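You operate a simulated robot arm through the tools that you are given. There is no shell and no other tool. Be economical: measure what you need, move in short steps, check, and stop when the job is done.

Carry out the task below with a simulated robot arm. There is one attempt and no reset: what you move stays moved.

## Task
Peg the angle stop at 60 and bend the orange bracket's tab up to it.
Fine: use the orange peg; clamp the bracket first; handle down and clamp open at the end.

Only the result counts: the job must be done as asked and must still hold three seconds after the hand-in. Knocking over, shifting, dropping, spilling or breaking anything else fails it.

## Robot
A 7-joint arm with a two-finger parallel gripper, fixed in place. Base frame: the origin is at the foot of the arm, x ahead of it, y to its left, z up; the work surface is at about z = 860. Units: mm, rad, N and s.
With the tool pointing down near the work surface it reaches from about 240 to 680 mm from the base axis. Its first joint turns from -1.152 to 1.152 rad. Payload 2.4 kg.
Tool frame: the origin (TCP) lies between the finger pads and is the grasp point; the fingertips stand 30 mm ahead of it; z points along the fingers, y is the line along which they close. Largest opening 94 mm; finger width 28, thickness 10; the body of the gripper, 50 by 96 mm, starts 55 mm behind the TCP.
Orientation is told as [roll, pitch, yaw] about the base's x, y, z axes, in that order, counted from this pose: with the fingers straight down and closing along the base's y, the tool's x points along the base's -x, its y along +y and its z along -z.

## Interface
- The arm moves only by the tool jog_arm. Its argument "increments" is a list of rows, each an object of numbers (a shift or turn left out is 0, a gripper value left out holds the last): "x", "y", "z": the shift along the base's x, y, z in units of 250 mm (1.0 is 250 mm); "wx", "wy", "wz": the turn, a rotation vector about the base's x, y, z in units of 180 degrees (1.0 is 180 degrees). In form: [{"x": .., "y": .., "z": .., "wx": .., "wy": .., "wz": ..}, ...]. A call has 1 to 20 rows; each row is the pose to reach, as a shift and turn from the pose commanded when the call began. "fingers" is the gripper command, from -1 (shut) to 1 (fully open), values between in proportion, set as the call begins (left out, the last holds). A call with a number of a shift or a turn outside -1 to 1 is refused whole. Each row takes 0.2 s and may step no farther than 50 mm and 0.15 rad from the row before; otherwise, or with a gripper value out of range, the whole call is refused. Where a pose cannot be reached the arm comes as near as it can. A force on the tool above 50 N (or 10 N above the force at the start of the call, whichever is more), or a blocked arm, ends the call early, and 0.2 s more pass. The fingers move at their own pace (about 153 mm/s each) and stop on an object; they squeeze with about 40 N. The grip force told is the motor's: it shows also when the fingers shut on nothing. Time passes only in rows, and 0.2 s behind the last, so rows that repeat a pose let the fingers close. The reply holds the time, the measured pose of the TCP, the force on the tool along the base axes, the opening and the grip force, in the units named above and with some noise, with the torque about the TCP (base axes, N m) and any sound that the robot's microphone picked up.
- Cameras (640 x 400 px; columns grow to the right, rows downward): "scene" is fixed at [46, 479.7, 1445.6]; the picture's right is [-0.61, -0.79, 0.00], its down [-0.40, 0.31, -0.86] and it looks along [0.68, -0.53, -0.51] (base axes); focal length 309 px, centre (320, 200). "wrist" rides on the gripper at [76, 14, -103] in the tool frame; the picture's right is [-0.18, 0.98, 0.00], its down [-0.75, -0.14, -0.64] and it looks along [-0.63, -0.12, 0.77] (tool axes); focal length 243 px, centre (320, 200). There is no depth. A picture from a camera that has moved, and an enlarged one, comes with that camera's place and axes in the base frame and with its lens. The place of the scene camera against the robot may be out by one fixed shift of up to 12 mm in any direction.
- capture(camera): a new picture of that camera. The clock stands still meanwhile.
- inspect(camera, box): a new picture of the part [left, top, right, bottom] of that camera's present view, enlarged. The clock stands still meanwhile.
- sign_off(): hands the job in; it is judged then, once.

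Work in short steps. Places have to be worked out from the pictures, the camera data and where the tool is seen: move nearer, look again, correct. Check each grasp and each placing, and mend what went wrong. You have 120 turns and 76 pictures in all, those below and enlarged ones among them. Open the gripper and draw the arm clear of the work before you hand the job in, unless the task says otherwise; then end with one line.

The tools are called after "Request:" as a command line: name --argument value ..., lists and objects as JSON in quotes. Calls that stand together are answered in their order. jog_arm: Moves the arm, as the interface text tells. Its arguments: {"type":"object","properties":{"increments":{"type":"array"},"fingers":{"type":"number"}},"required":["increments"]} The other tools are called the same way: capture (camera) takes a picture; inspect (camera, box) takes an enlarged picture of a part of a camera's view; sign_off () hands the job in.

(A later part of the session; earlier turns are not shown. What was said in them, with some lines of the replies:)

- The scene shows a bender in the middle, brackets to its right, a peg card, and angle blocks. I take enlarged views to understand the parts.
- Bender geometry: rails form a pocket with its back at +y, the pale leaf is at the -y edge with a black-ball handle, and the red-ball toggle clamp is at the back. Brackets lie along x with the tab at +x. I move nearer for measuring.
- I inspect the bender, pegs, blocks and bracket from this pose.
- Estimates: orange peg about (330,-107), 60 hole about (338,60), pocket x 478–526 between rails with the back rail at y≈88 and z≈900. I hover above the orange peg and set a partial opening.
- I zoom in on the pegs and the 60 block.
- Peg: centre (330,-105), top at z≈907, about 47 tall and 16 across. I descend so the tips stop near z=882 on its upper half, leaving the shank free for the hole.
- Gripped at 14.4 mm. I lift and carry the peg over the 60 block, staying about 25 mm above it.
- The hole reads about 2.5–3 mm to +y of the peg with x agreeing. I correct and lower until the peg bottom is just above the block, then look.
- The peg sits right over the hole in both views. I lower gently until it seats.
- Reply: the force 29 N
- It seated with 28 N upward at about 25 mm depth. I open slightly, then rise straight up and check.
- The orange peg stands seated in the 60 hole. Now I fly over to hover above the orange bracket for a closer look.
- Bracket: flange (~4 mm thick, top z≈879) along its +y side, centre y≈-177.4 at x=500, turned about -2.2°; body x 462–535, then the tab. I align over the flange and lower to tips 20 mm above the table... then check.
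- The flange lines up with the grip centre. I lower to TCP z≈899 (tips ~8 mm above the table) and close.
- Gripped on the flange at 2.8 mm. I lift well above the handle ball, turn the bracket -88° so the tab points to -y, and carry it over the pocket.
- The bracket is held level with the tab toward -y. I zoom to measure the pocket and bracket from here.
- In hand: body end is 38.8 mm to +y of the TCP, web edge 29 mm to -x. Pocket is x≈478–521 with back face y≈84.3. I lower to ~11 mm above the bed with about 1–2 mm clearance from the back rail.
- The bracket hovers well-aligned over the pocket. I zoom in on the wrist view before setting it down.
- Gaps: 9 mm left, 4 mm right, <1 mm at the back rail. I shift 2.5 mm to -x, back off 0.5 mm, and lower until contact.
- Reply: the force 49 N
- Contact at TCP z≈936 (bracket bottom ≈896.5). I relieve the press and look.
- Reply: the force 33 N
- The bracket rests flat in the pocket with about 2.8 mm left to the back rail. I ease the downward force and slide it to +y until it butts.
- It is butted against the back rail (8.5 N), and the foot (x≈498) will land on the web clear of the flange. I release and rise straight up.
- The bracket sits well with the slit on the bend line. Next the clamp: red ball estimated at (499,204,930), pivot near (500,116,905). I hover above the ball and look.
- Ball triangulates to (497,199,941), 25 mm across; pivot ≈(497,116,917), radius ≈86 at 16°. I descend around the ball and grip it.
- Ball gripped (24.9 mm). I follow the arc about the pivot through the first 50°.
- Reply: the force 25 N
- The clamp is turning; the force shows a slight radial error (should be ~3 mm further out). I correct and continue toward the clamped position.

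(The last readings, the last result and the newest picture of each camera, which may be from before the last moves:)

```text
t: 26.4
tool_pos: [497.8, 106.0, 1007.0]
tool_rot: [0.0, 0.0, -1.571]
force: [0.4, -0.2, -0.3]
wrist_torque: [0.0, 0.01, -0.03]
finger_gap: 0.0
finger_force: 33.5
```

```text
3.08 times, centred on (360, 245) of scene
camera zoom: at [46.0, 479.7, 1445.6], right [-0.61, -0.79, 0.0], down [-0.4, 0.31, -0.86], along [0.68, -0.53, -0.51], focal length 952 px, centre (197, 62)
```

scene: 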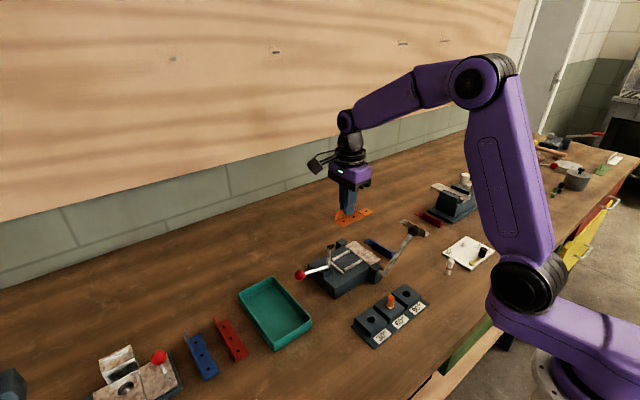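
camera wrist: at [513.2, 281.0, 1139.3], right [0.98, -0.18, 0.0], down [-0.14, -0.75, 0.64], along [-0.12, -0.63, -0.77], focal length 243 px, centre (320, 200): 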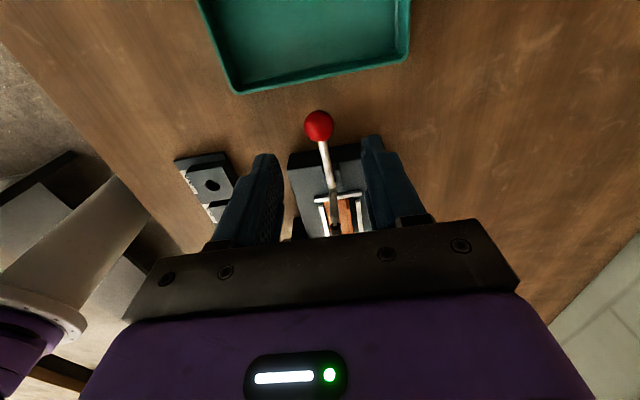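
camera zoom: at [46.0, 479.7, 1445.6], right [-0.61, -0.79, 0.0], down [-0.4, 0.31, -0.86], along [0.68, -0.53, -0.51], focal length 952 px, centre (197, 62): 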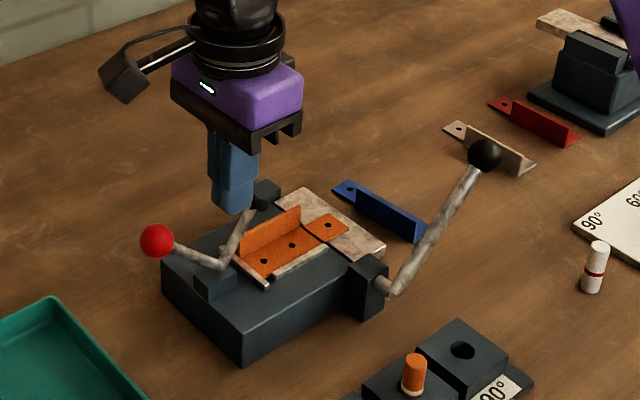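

The ball slipped out of the grip near half-way, and the lever stayed at roughly 40°. I'll instead push the ball from its +y side with closed fingers: rise, go behind it and look.

Request:
jog_arm --increments '[{"z": 0.12}, {"y": 0.18, "z": 0.12}, {"y": 0.36, "z": 0.12}, {"y": 0.46, "z": 0.12}]' --fingers -1

Request:
inspect --camera "wrist" --box '[240, 80, 400, 240]'

Request:
inspect --camera "scene" --box '[290, 210, 390, 310]'

```text
t: 27.4
tool_pos: [496.8, 222.5, 1036.9]
tool_rot: [0.0, 0.002, -1.57]
force: [-0.3, -0.6, 0.2]
wrist_torque: [-0.02, 0.01, -0.01]
finger_gap: 0.0
finger_force: 33.0
```

```text
2.50 times, centred on (320, 160) of wrist
camera zoom: at [510.9, 298.5, 1139.1], right [0.98, -0.18, 0.0], down [-0.14, -0.75, 0.64], along [-0.12, -0.63, -0.77], focal length 606 px, centre (320, 300)
```

zoom: 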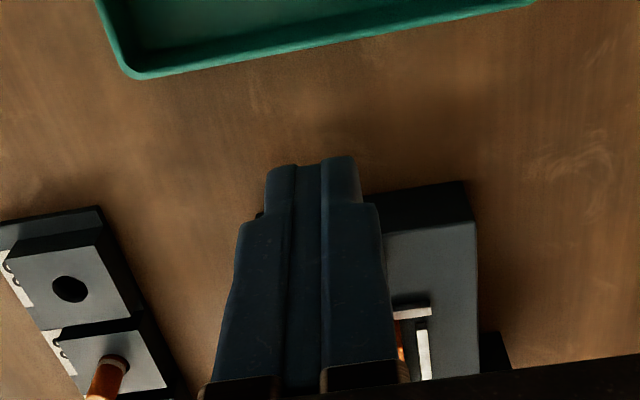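

```text
4.00 times, centred on (340, 260) of scene
camera zoom: at [46.0, 479.7, 1445.6], right [-0.61, -0.79, 0.0], down [-0.4, 0.31, -0.86], along [0.68, -0.53, -0.51], focal length 1237 px, centre (240, -40)
```

zoom: 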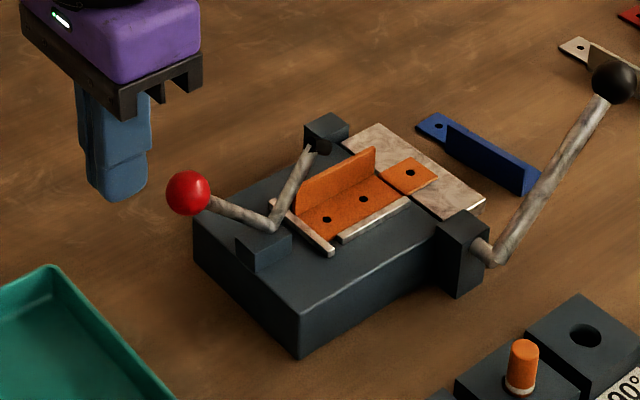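

Ball now about (497,176,968). I lower closed fingers behind it and sweep it along its arc toward -y.

Request:
jog_arm --increments '[{"z": -0.12}, {"z": -0.236}, {"y": -0.08, "z": -0.22}, {"y": -0.146, "z": -0.18}, {"y": -0.19, "z": -0.155}, {"y": -0.231, "z": -0.14}, {"y": -0.28, "z": -0.132}, {"y": -0.322, "z": -0.128}]'

Request:
inspect --camera "scene" --box '[290, 190, 410, 310]'

```text
t: 28.8
tool_pos: [498.9, 169.6, 1005.6]
tool_rot: [0.009, 0.006, -1.566]
force: [-0.3, -0.6, -0.2]
wrist_torque: [0.0, 0.01, 0.01]
finger_gap: 0.0
finger_force: 32.2
stopped in row 7: the force on the tool passed its limit at 54 N (the readings are from after the stop); the commanded pose is now the measured one
```

```text
3.33 times, centred on (350, 250) of scene
camera zoom: at [46.0, 479.7, 1445.6], right [-0.61, -0.79, 0.0], down [-0.4, 0.31, -0.86], along [0.68, -0.53, -0.51], focal length 1031 px, centre (220, 33)
```

zoom: 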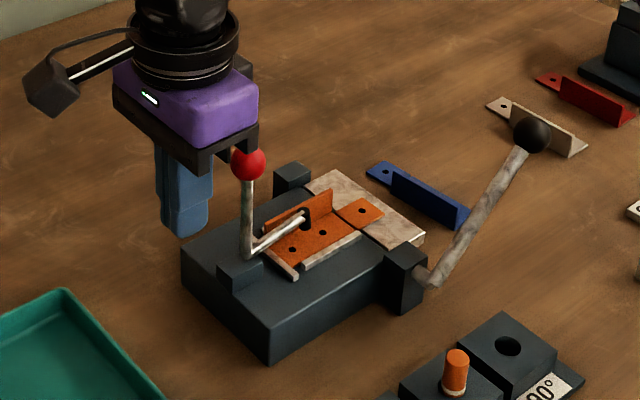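

The lever now stands vertical with the arm level over the web, and the push met a firm stop. I look closer.

Request:
inspect --camera "scene" --box '[325, 225, 395, 285]'

Request:
inspect --camera "wrist" --box '[240, 80, 440, 260]'

```text
6.67 times, centred on (360, 255) of scene
camera zoom: at [46.0, 479.7, 1445.6], right [-0.61, -0.79, 0.0], down [-0.4, 0.31, -0.86], along [0.68, -0.53, -0.51], focal length 2062 px, centre (53, -167)
```

zoom: 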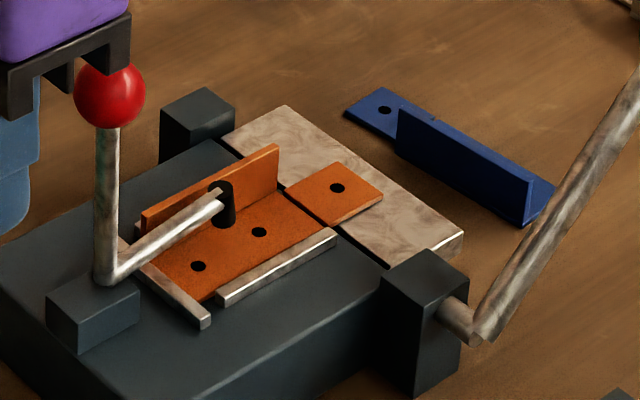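

```text
2.22 times, centred on (340, 170) of wrist
camera zoom: at [510.7, 244.8, 1107.4], right [0.98, -0.18, 0.01], down [-0.14, -0.76, 0.64], along [-0.11, -0.63, -0.77], focal length 539 px, centre (276, 267)
```

zoom: 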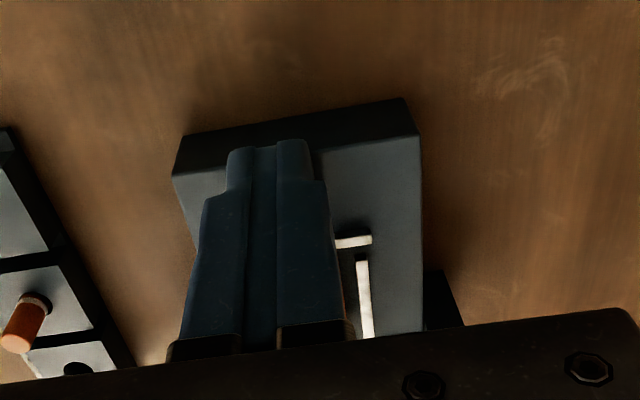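

The foot is on the web. I push the ball gently once more to confirm it is at its end stop.

Request:
jog_arm --increments '[{"y": -0.06}, {"y": -0.1}, {"y": -0.114}, {"y": -0.122}, {"y": -0.13}, {"y": -0.138}]'

Request:
inspect --camera "scene" --box '[325, 225, 395, 285]'

```text
t: 30.2
tool_pos: [498.3, 135.0, 1005.6]
tool_rot: [0.009, 0.004, -1.565]
force: [-0.1, 0.5, -0.1]
wrist_torque: [0.01, -0.03, -0.02]
finger_gap: 0.2
finger_force: 33.0
```

```text
6.67 times, centred on (360, 255) of scene
camera zoom: at [46.0, 479.7, 1445.6], right [-0.61, -0.79, 0.0], down [-0.4, 0.31, -0.86], along [0.68, -0.53, -0.51], focal length 2062 px, centre (53, -167)
```

zoom: 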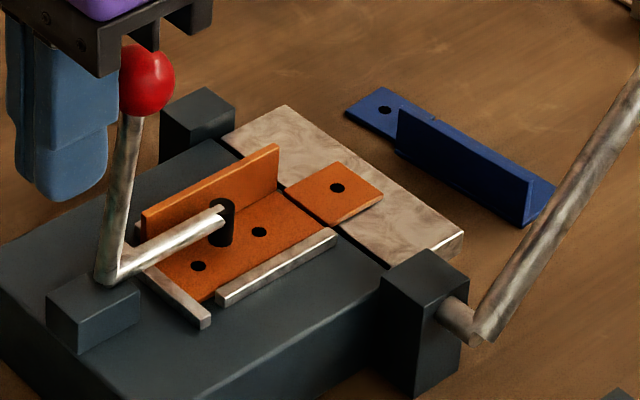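

The lever still turned a bit further and the foot dropped. I keep pushing in small steps until it is firm.

Request:
jog_arm --increments '[{"y": -0.02}, {"y": -0.04}, {"y": -0.06}, {"y": -0.08}, {"y": -0.1}, {"y": -0.12}]'

Request:
inspect --camera "scene" --box '[325, 225, 395, 285]'

```text
t: 31.3
tool_pos: [495.7, 128.0, 1007.2]
tool_rot: [0.015, 0.016, -1.549]
force: [0.8, 9.7, -2.2]
wrist_torque: [0.03, 0.01, -0.04]
finger_gap: 0.0
finger_force: 32.9
stopped in row 5: the force on the tool passed its limit at 52 N (the readings are from after the stop); the commanded pose is now the measured one
```

```text
6.67 times, centred on (360, 255) of scene
camera zoom: at [46.1, 480.0, 1445.5], right [-0.61, -0.79, 0.0], down [-0.4, 0.31, -0.86], along [0.68, -0.53, -0.51], focal length 2062 px, centre (53, -167)
```

zoom: 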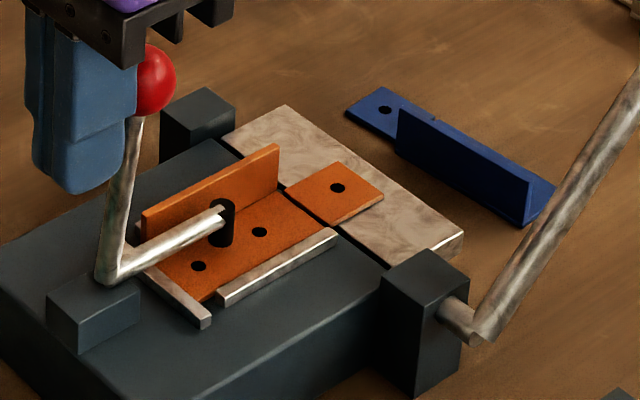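

Firm at 52 N with no further motion: the bracket is clamped. Now I back off, rise, and fly to the -y side of the black handle ball (≈(405,-86,985)).

Request:
jog_arm --increments '[{"y": 0.06}, {"y": 0.08, "z": 0.16, "wx": -0.0048, "wy": -0.005, "wz": -0.007}, {"y": 0.08, "z": 0.34, "wx": -0.0048, "wy": -0.005, "wz": -0.007}, {"x": -0.06, "y": -0.08, "z": 0.34, "wx": -0.0048, "wy": -0.005, "wz": -0.007}, {"x": -0.12, "y": -0.24, "z": 0.34, "wx": -0.0048, "wy": -0.005, "wz": -0.007}, {"x": -0.18, "y": -0.4, "z": 0.34, "wx": -0.0048, "wy": -0.005, "wz": -0.007}, {"x": -0.24, "y": -0.56, "z": 0.34, "wx": -0.0048, "wy": -0.005, "wz": -0.007}, {"x": -0.3, "y": -0.72, "z": 0.34, "wx": -0.0048, "wy": -0.005, "wz": -0.007}, {"x": -0.364, "y": -0.87, "z": 0.34, "wx": -0.0048, "wy": -0.005, "wz": -0.007}, {"x": -0.364, "y": -1.0, "z": 0.34, "wx": -0.0048, "wy": -0.005, "wz": -0.007}]'

Request:
capture --camera "wrist"

Request:
inspect --camera "scene" --box '[320, 170, 460, 310]'

```text
t: 33.5
tool_pos: [405.7, -124.2, 1092.0]
tool_rot: [0.03, 0.0, -1.577]
force: [0.4, -0.4, 0.0]
wrist_torque: [0.0, 0.01, 0.01]
finger_gap: 0.2
finger_force: 33.4
```

```text
23 pictures are left
camera wrist: at [416.7, -49.3, 1193.7], right [0.98, -0.19, 0.03], down [-0.16, -0.75, 0.64], along [-0.1, -0.63, -0.77], focal length 243 px, centre (320, 200)
```

wrist: 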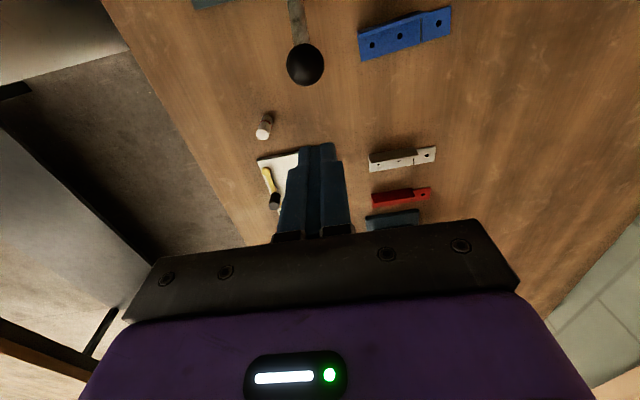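

```text
2.86 times, centred on (390, 240) of scene
camera zoom: at [46.0, 479.7, 1445.6], right [-0.61, -0.79, 0.0], down [-0.4, 0.31, -0.86], along [0.68, -0.53, -0.51], focal length 884 px, centre (120, 86)
```

zoom: 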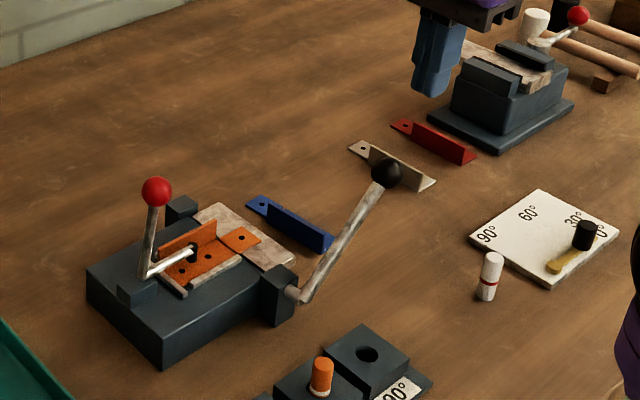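

The clamp holds; the ball is confirmed at (404,-86,985). I straighten the tool, lower closed fingers behind the ball and push it along its arc.

Request:
jog_arm --increments '[{"x": -0.006, "z": -0.19, "wy": 0.0095}, {"x": -0.006, "z": -0.38, "wy": 0.0095}, {"x": -0.006, "y": 0.055, "z": -0.37, "wy": 0.0095}, {"x": -0.006, "y": 0.08, "z": -0.35, "wy": 0.0095}, {"x": -0.006, "y": 0.105, "z": -0.332, "wy": 0.0095}, {"x": -0.006, "y": 0.145, "z": -0.31, "wy": 0.0095}, {"x": -0.006, "y": 0.186, "z": -0.288, "wy": 0.0095}]'

Request:
inspect --camera "scene" --box '[320, 170, 460, 310]'

```text
t: 35.0
tool_pos: [405.6, -91.2, 1016.2]
tool_rot: [0.009, -0.007, -1.58]
force: [-0.5, -3.3, 1.5]
wrist_torque: [0.0, 0.02, 0.04]
finger_gap: 0.3
finger_force: 33.3
stopped in row 7: the force on the tool passed its limit at 54 N (the readings are from after the stop); the commanded pose is now the measured one
```

```text
2.86 times, centred on (390, 240) of scene
camera zoom: at [45.9, 479.7, 1445.7], right [-0.61, -0.79, 0.0], down [-0.4, 0.31, -0.86], along [0.68, -0.53, -0.51], focal length 884 px, centre (120, 86)
```

zoom: 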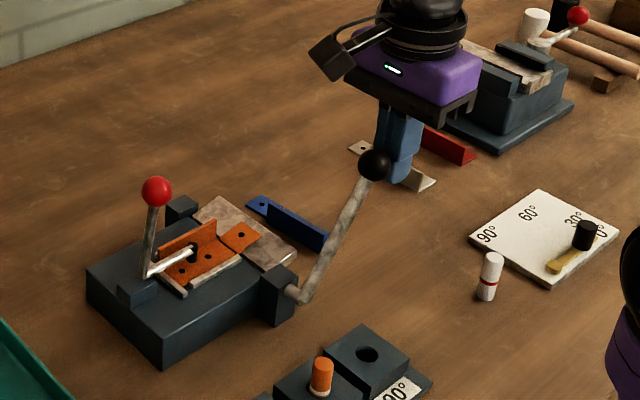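

The handle moved roughly 10° before tripping the force limit. I continue slowly in 4–5 mm steps along the arc.

Request:
jog_arm --increments '[{"y": 0.012, "z": 0.0}, {"y": 0.025, "z": 0.002}, {"y": 0.035, "z": 0.008}, {"y": 0.045, "z": 0.012}, {"y": 0.055, "z": 0.017}, {"y": 0.065, "z": 0.022}, {"y": 0.075, "z": 0.026}, {"y": 0.085, "z": 0.03}, {"y": 0.095, "z": 0.034}, {"y": 0.105, "z": 0.037}, {"y": 0.115, "z": 0.04}, {"y": 0.125, "z": 0.043}]'

```text
t: 37.6
tool_pos: [406.0, -59.3, 1026.5]
tool_rot: [0.007, -0.005, -1.58]
force: [0.4, -1.7, 0.0]
wrist_torque: [0.04, 0.03, -0.02]
finger_gap: 0.0
finger_force: 33.3
```

The tab is bending smoothly with low force. I continue slowly toward the stop.

Request:
jog_arm --increments '[{"y": 0.012, "z": 0.004}, {"y": 0.024, "z": 0.008}, {"y": 0.036, "z": 0.012}, {"y": 0.048, "z": 0.015}, {"y": 0.06, "z": 0.018}, {"y": 0.072, "z": 0.02}, {"y": 0.084, "z": 0.021}, {"y": 0.096, "z": 0.023}, {"y": 0.108, "z": 0.024}, {"y": 0.12, "z": 0.025}, {"y": 0.132, "z": 0.025}, {"y": 0.144, "z": 0.025}, {"y": 0.156, "z": 0.026}, {"y": 0.168, "z": 0.026}, {"y": 0.18, "z": 0.026}, {"y": 0.192, "z": 0.025}]'

Request:
inspect --camera "scene" --box '[320, 180, 440, 300]'

```text
t: 41.0
tool_pos: [406.4, -11.3, 1033.3]
tool_rot: [0.007, -0.006, -1.579]
force: [-0.7, -0.1, 0.4]
wrist_torque: [-0.03, 0.01, 0.0]
finger_gap: 0.0
finger_force: 32.9
```

```text
3.33 times, centred on (380, 240) of scene
camera zoom: at [46.0, 479.7, 1445.6], right [-0.61, -0.79, 0.0], down [-0.4, 0.31, -0.86], along [0.68, -0.53, -0.51], focal length 1031 px, centre (120, 67)
```

zoom: 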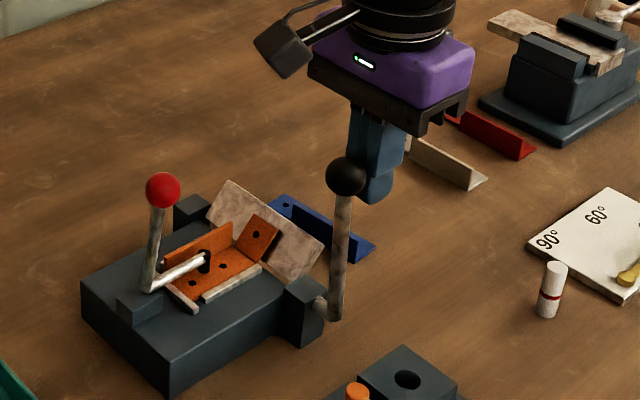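

The leaf is at roughly 45° and the handle upright. I continue in 2.5 mm steps until the stop is felt.

Request:
jog_arm --increments '[{"y": 0.01, "z": -0.001}, {"y": 0.02, "z": -0.002}, {"y": 0.03, "z": -0.004}, {"y": 0.04, "z": -0.006}, {"y": 0.05, "z": -0.009}, {"y": 0.06, "z": -0.011}, {"y": 0.07, "z": -0.014}, {"y": 0.08, "z": -0.016}, {"y": 0.09, "z": -0.019}, {"y": 0.1, "z": -0.022}, {"y": 0.11, "z": -0.025}, {"y": 0.12, "z": -0.028}, {"y": 0.13, "z": -0.031}, {"y": 0.14, "z": -0.034}]'

Request:
inspect --camera "scene" --box '[320, 180, 440, 300]'

```text
t: 43.9
tool_pos: [406.1, 14.0, 1027.2]
tool_rot: [0.009, -0.014, -1.587]
force: [-2.1, -11.1, 4.1]
wrist_torque: [-0.25, 0.18, -0.01]
finger_gap: 0.0
finger_force: 33.0
stopped in row 14: the force on the tool passed its limit at 53 N (the readings are from after the stop); the commanded pose is now the measured one
```

```text
3.33 times, centred on (380, 240) of scene
camera zoom: at [45.9, 479.4, 1445.7], right [-0.61, -0.79, 0.0], down [-0.4, 0.31, -0.86], along [0.68, -0.53, -0.51], focal length 1031 px, centre (120, 67)
```

zoom: 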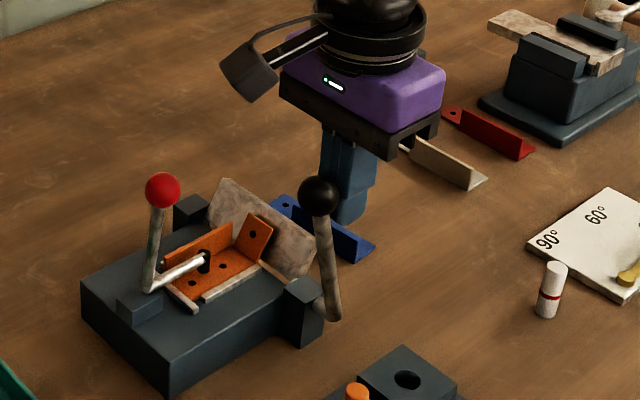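

It tripped at 53 N near the expected 60° position. I press once more gently to confirm it is the stop.

Request:
jog_arm --increments '[{"y": 0.008, "z": -0.001}, {"y": 0.016, "z": -0.003}, {"y": 0.022, "z": -0.005}, {"y": 0.028, "z": -0.006}, {"y": 0.034, "z": -0.008}, {"y": 0.04, "z": -0.01}]'

Request:
inspect --camera "scene" --box '[340, 215, 410, 285]'

```text
t: 44.7
tool_pos: [404.9, 14.0, 1026.9]
tool_rot: [0.01, -0.021, -1.591]
force: [-0.9, -9.6, 3.3]
wrist_torque: [-0.23, 0.13, 0.0]
finger_gap: 0.0
finger_force: 33.2
stopped in row 4: the force on the tool passed its limit at 51 N (the readings are from after the stop); the commanded pose is now the measured one
```

```text
5.71 times, centred on (375, 250) of scene
camera zoom: at [45.9, 479.4, 1445.7], right [-0.61, -0.79, 0.0], down [-0.4, 0.31, -0.86], along [0.68, -0.53, -0.51], focal length 1768 px, centre (6, -86)
```

zoom: 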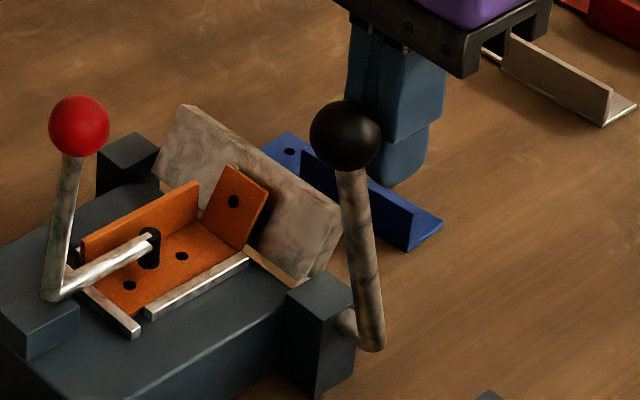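

Firm at the same place (51 N): the stop is reached and the tab stands at 60°. I move over the ball to its +y side to bring the handle back down.

Request:
jog_arm --increments '[{"y": -0.04}, {"y": -0.04, "z": 0.12, "wx": 0.0067, "wy": 0.0032, "wz": 0.0064}, {"y": -0.04, "z": 0.24, "wx": 0.0067, "wy": 0.0032, "wz": 0.0064}, {"y": 0.12, "z": 0.24, "wx": 0.0067, "wy": 0.0032, "wz": 0.0064}, {"y": 0.28, "z": 0.24, "wx": 0.0067, "wy": 0.0032, "wz": 0.0064}, {"y": 0.28, "z": 0.15, "wx": 0.0067, "wy": 0.0032, "wz": 0.0064}, {"y": 0.28, "z": 0.05, "wx": 0.0067, "wy": 0.0032, "wz": 0.0064}]'

Request:
inspect --camera "scene" --box '[320, 180, 440, 300]'

```text
t: 46.3
tool_pos: [406.2, 86.7, 1038.3]
tool_rot: [0.001, 0.0, -1.566]
force: [-0.1, -0.4, 0.0]
wrist_torque: [-0.02, 0.01, -0.01]
finger_gap: 0.0
finger_force: 33.4
```

```text
3.33 times, centred on (380, 240) of scene
camera zoom: at [46.0, 479.7, 1445.6], right [-0.61, -0.79, 0.0], down [-0.4, 0.31, -0.86], along [0.68, -0.53, -0.51], focal length 1031 px, centre (120, 67)
```

zoom: 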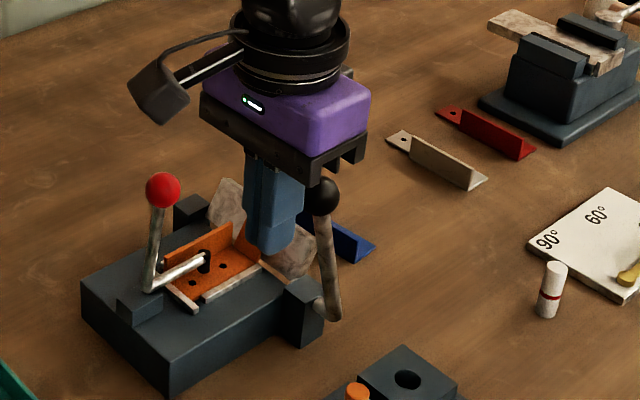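

Positioned on the +y side. I push the handle back along its arc.

Request:
jog_arm --increments '[{"y": -0.06}, {"y": -0.09, "z": 0.01}, {"y": -0.127, "z": 0.02}, {"y": -0.157, "z": 0.024}, {"y": -0.187, "z": 0.027}, {"y": -0.217, "z": 0.026}, {"y": -0.247, "z": 0.025}, {"y": -0.277, "z": 0.021}, {"y": -0.307, "z": 0.017}, {"y": -0.337, "z": 0.01}, {"y": -0.367, "z": 0.003}, {"y": -0.397, "z": -0.009}, {"y": -0.427, "z": -0.021}, {"y": -0.457, "z": -0.037}, {"y": -0.487, "z": -0.053}]'

Request:
inspect --camera "scene" --box '[320, 180, 440, 300]'

```text
t: 49.5
tool_pos: [406.2, -34.5, 1025.1]
tool_rot: [0.001, 0.002, -1.571]
force: [0.7, 0.0, 0.3]
wrist_torque: [0.03, 0.0, 0.01]
finger_gap: 0.0
finger_force: 33.3
```

```text
3.33 times, centred on (380, 240) of scene
camera zoom: at [46.0, 479.7, 1445.6], right [-0.61, -0.79, 0.0], down [-0.4, 0.31, -0.86], along [0.68, -0.53, -0.51], focal length 1031 px, centre (120, 67)
```

zoom: 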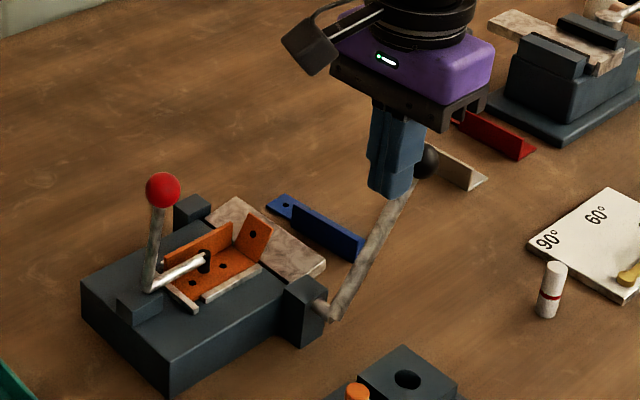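

The tab stays bent and the leaf comes down. I push the last bit until it is firm.

Request:
jog_arm --increments '[{"y": -0.03, "z": -0.02}, {"y": -0.05, "z": -0.034}, {"y": -0.066, "z": -0.046}, {"y": -0.078, "z": -0.056}, {"y": -0.088, "z": -0.066}, {"y": -0.098, "z": -0.078}, {"y": -0.108, "z": -0.09}]'

Request:
inspect --camera "scene" --box '[320, 180, 440, 300]'

```text
t: 50.6
tool_pos: [406.2, -51.5, 1013.3]
tool_rot: [0.003, 0.006, -1.564]
force: [-1.8, 9.9, 14.8]
wrist_torque: [0.08, 0.19, 0.01]
finger_gap: 0.0
finger_force: 33.3
stopped in row 5: the force on the tool passed its limit at 57 N (the readings are from after the stop); the commanded pose is now the measured one
```

```text
3.33 times, centred on (380, 240) of scene
camera zoom: at [45.8, 480.0, 1445.5], right [-0.61, -0.79, 0.0], down [-0.4, 0.31, -0.86], along [0.68, -0.53, -0.5], focal length 1031 px, centre (120, 67)
```

zoom: 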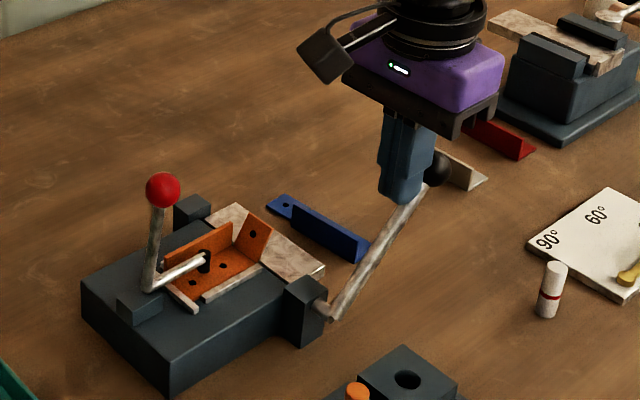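

The handle is back at its rest pose, firm. Next I open the clamp: rise and go to the -y side of the red ball, now about (497,99,993).

Request:
jog_arm --increments '[{"y": 0.03, "z": 0.02}, {"y": 0.04, "z": 0.17}, {"y": 0.04, "z": 0.3}, {"x": 0.1, "y": 0.14, "z": 0.3}, {"x": 0.2, "y": 0.24, "z": 0.3}, {"x": 0.29, "y": 0.34, "z": 0.3}, {"x": 0.367, "y": 0.42, "z": 0.3}, {"x": 0.367, "y": 0.42, "z": 0.15}, {"x": 0.367, "y": 0.42, "z": -0.02}]'

Request:
inspect --camera "scene" --box '[300, 190, 420, 300]'

```text
t: 52.6
tool_pos: [499.1, 51.0, 1006.2]
tool_rot: [0.003, 0.003, -1.563]
force: [-0.5, 0.0, -0.1]
wrist_torque: [0.01, 0.01, 0.02]
finger_gap: 0.0
finger_force: 32.4
```

```text
3.64 times, centred on (360, 245) of scene
camera zoom: at [46.0, 479.7, 1445.6], right [-0.61, -0.79, 0.0], down [-0.4, 0.31, -0.86], along [0.68, -0.53, -0.51], focal length 1125 px, centre (174, 36)
```

zoom: 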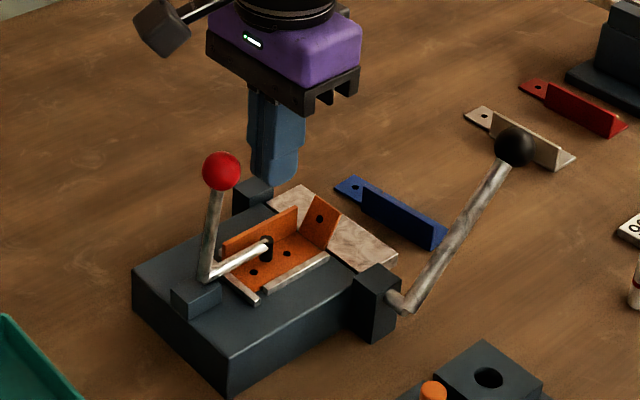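

Positioned. I push the red ball back toward +y along its arc, slowly, with tips riding higher as it drops.

Request:
jog_arm --increments '[{"y": 0.06, "z": 0.008}, {"y": 0.09, "z": 0.011}, {"y": 0.12, "z": 0.014}, {"y": 0.15, "z": 0.016}, {"y": 0.18, "z": 0.017}, {"y": 0.21, "z": 0.016}, {"y": 0.24, "z": 0.015}, {"y": 0.27, "z": 0.013}, {"y": 0.3, "z": 0.008}, {"y": 0.33, "z": 0.003}, {"y": 0.36, "z": -0.015}, {"y": 0.39, "z": -0.035}]'

Request:
inspect --camera "scene" --box '[300, 190, 420, 300]'

```text
t: 55.2
tool_pos: [499.4, 150.2, 998.1]
tool_rot: [0.004, 0.004, -1.566]
force: [0.3, -0.3, -0.4]
wrist_torque: [-0.02, 0.02, 0.0]
finger_gap: 0.0
finger_force: 33.1
```

```text
3.64 times, centred on (360, 245) of scene
camera zoom: at [46.0, 479.7, 1445.6], right [-0.61, -0.79, 0.0], down [-0.4, 0.31, -0.86], along [0.68, -0.53, -0.51], focal length 1125 px, centre (174, 36)
```

zoom: 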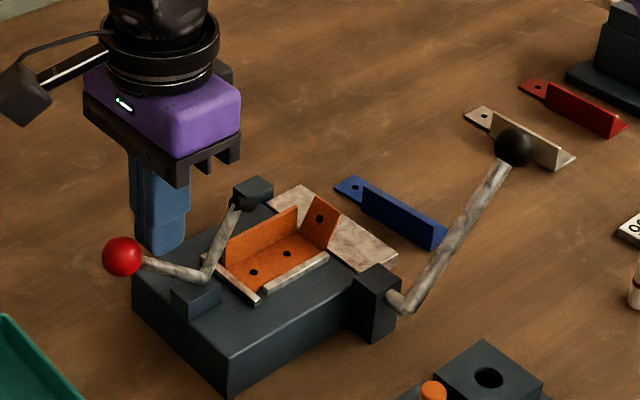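

The clamp opens with the bracket undisturbed. I push the remaining 25° to the original open position.

Request:
jog_arm --increments '[{"y": 0.025, "z": -0.022}, {"y": 0.045, "z": -0.045}, {"y": 0.062, "z": -0.07}, {"y": 0.076, "z": -0.095}, {"y": 0.088, "z": -0.12}, {"y": 0.096, "z": -0.14}]'

Request:
inspect --camera "scene" --box '[300, 190, 420, 300]'

```text
t: 56.5
tool_pos: [501.0, 169.6, 972.7]
tool_rot: [0.011, 0.003, -1.568]
force: [-3.1, -3.2, 15.7]
wrist_torque: [0.12, 0.12, 0.04]
finger_gap: 0.1
finger_force: 33.1
stopped in row 6: the force on the tool passed its limit at 61 N (the readings are from after the stop); the commanded pose is now the measured one
```

```text
3.64 times, centred on (360, 245) of scene
camera zoom: at [45.6, 479.5, 1445.7], right [-0.61, -0.79, 0.0], down [-0.4, 0.31, -0.86], along [0.68, -0.53, -0.51], focal length 1125 px, centre (174, 36)
```

zoom: 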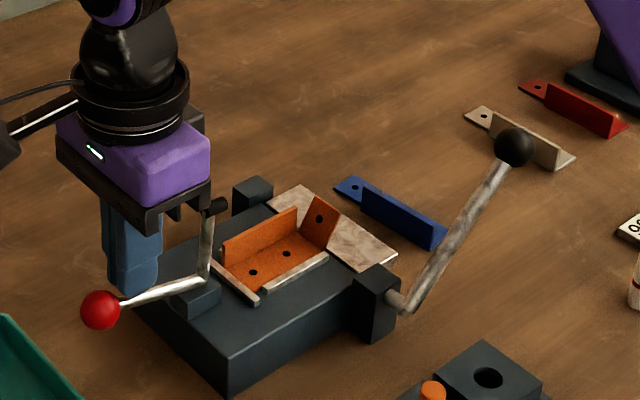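

The clamp is fully open, matching its starting pose. I rise clear, draw back and open the gripper.

Request:
jog_arm --increments '[{"z": 0.05}, {"z": 0.23}, {"z": 0.42}, {"z": 0.6}, {"z": 0.78}, {"z": 0.9, "y": -0.1}, {"z": 0.9, "y": -0.1}]'

Request:
jog_arm --increments '[{}, {}, {}]' --fingers 1

Request:
capture --camera "scene"

Request:
inspect --camera "scene" --box '[300, 210, 440, 350]'

```text
t: 58.1
tool_pos: [499.9, 145.0, 1196.4]
tool_rot: [0.007, 0.004, -1.564]
force: [0.1, 0.1, -0.4]
wrist_torque: [-0.04, -0.01, 0.02]
finger_gap: 0.1
finger_force: 32.8
```

```text
t: 59.0
tool_pos: [500.6, 144.7, 1196.9]
tool_rot: [0.007, 0.005, -1.564]
force: [-0.4, -0.6, 0.5]
wrist_torque: [-0.04, 0.0, 0.0]
finger_gap: 94.2
finger_force: 0.1
```

```text
11 pictures are left
```

scene: 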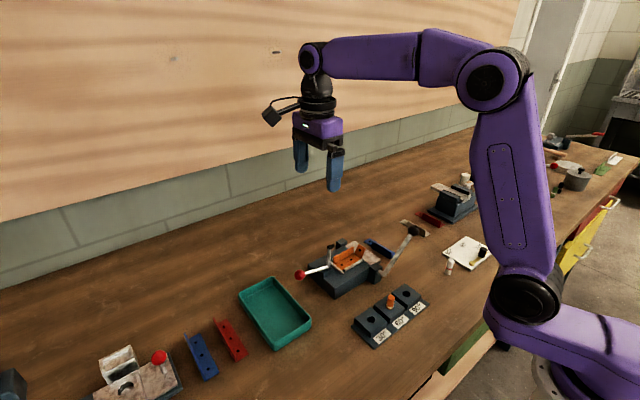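

```text
2.86 times, centred on (370, 280) of scene
camera zoom: at [46.0, 479.7, 1445.6], right [-0.61, -0.79, 0.0], down [-0.4, 0.31, -0.86], along [0.68, -0.53, -0.51], focal length 884 px, centre (177, -29)
```

zoom: 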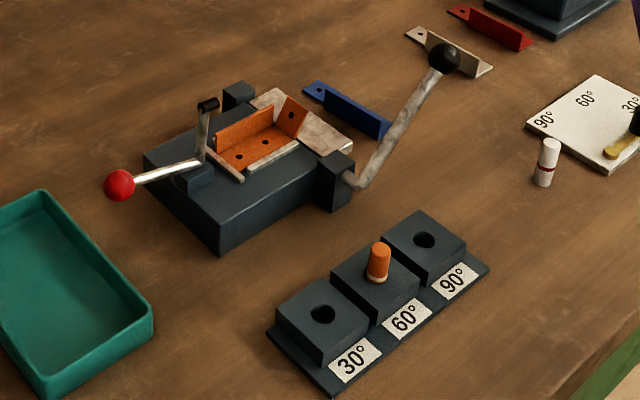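

Final check: the peg is in the 60 hole, the tab is bent, the handle is down, the clamp is open and nothing else has moved. I hand in.

Request:
sign_off

```text
The job is handed in.
```

The orange peg is in the 60 hole and the orange bracket's tab is bent up to that stop; the bracket was clamped first, the handle is back down and the clamp is open. I judged the 60° from the firm stop and the pictures and did not measure the angle.
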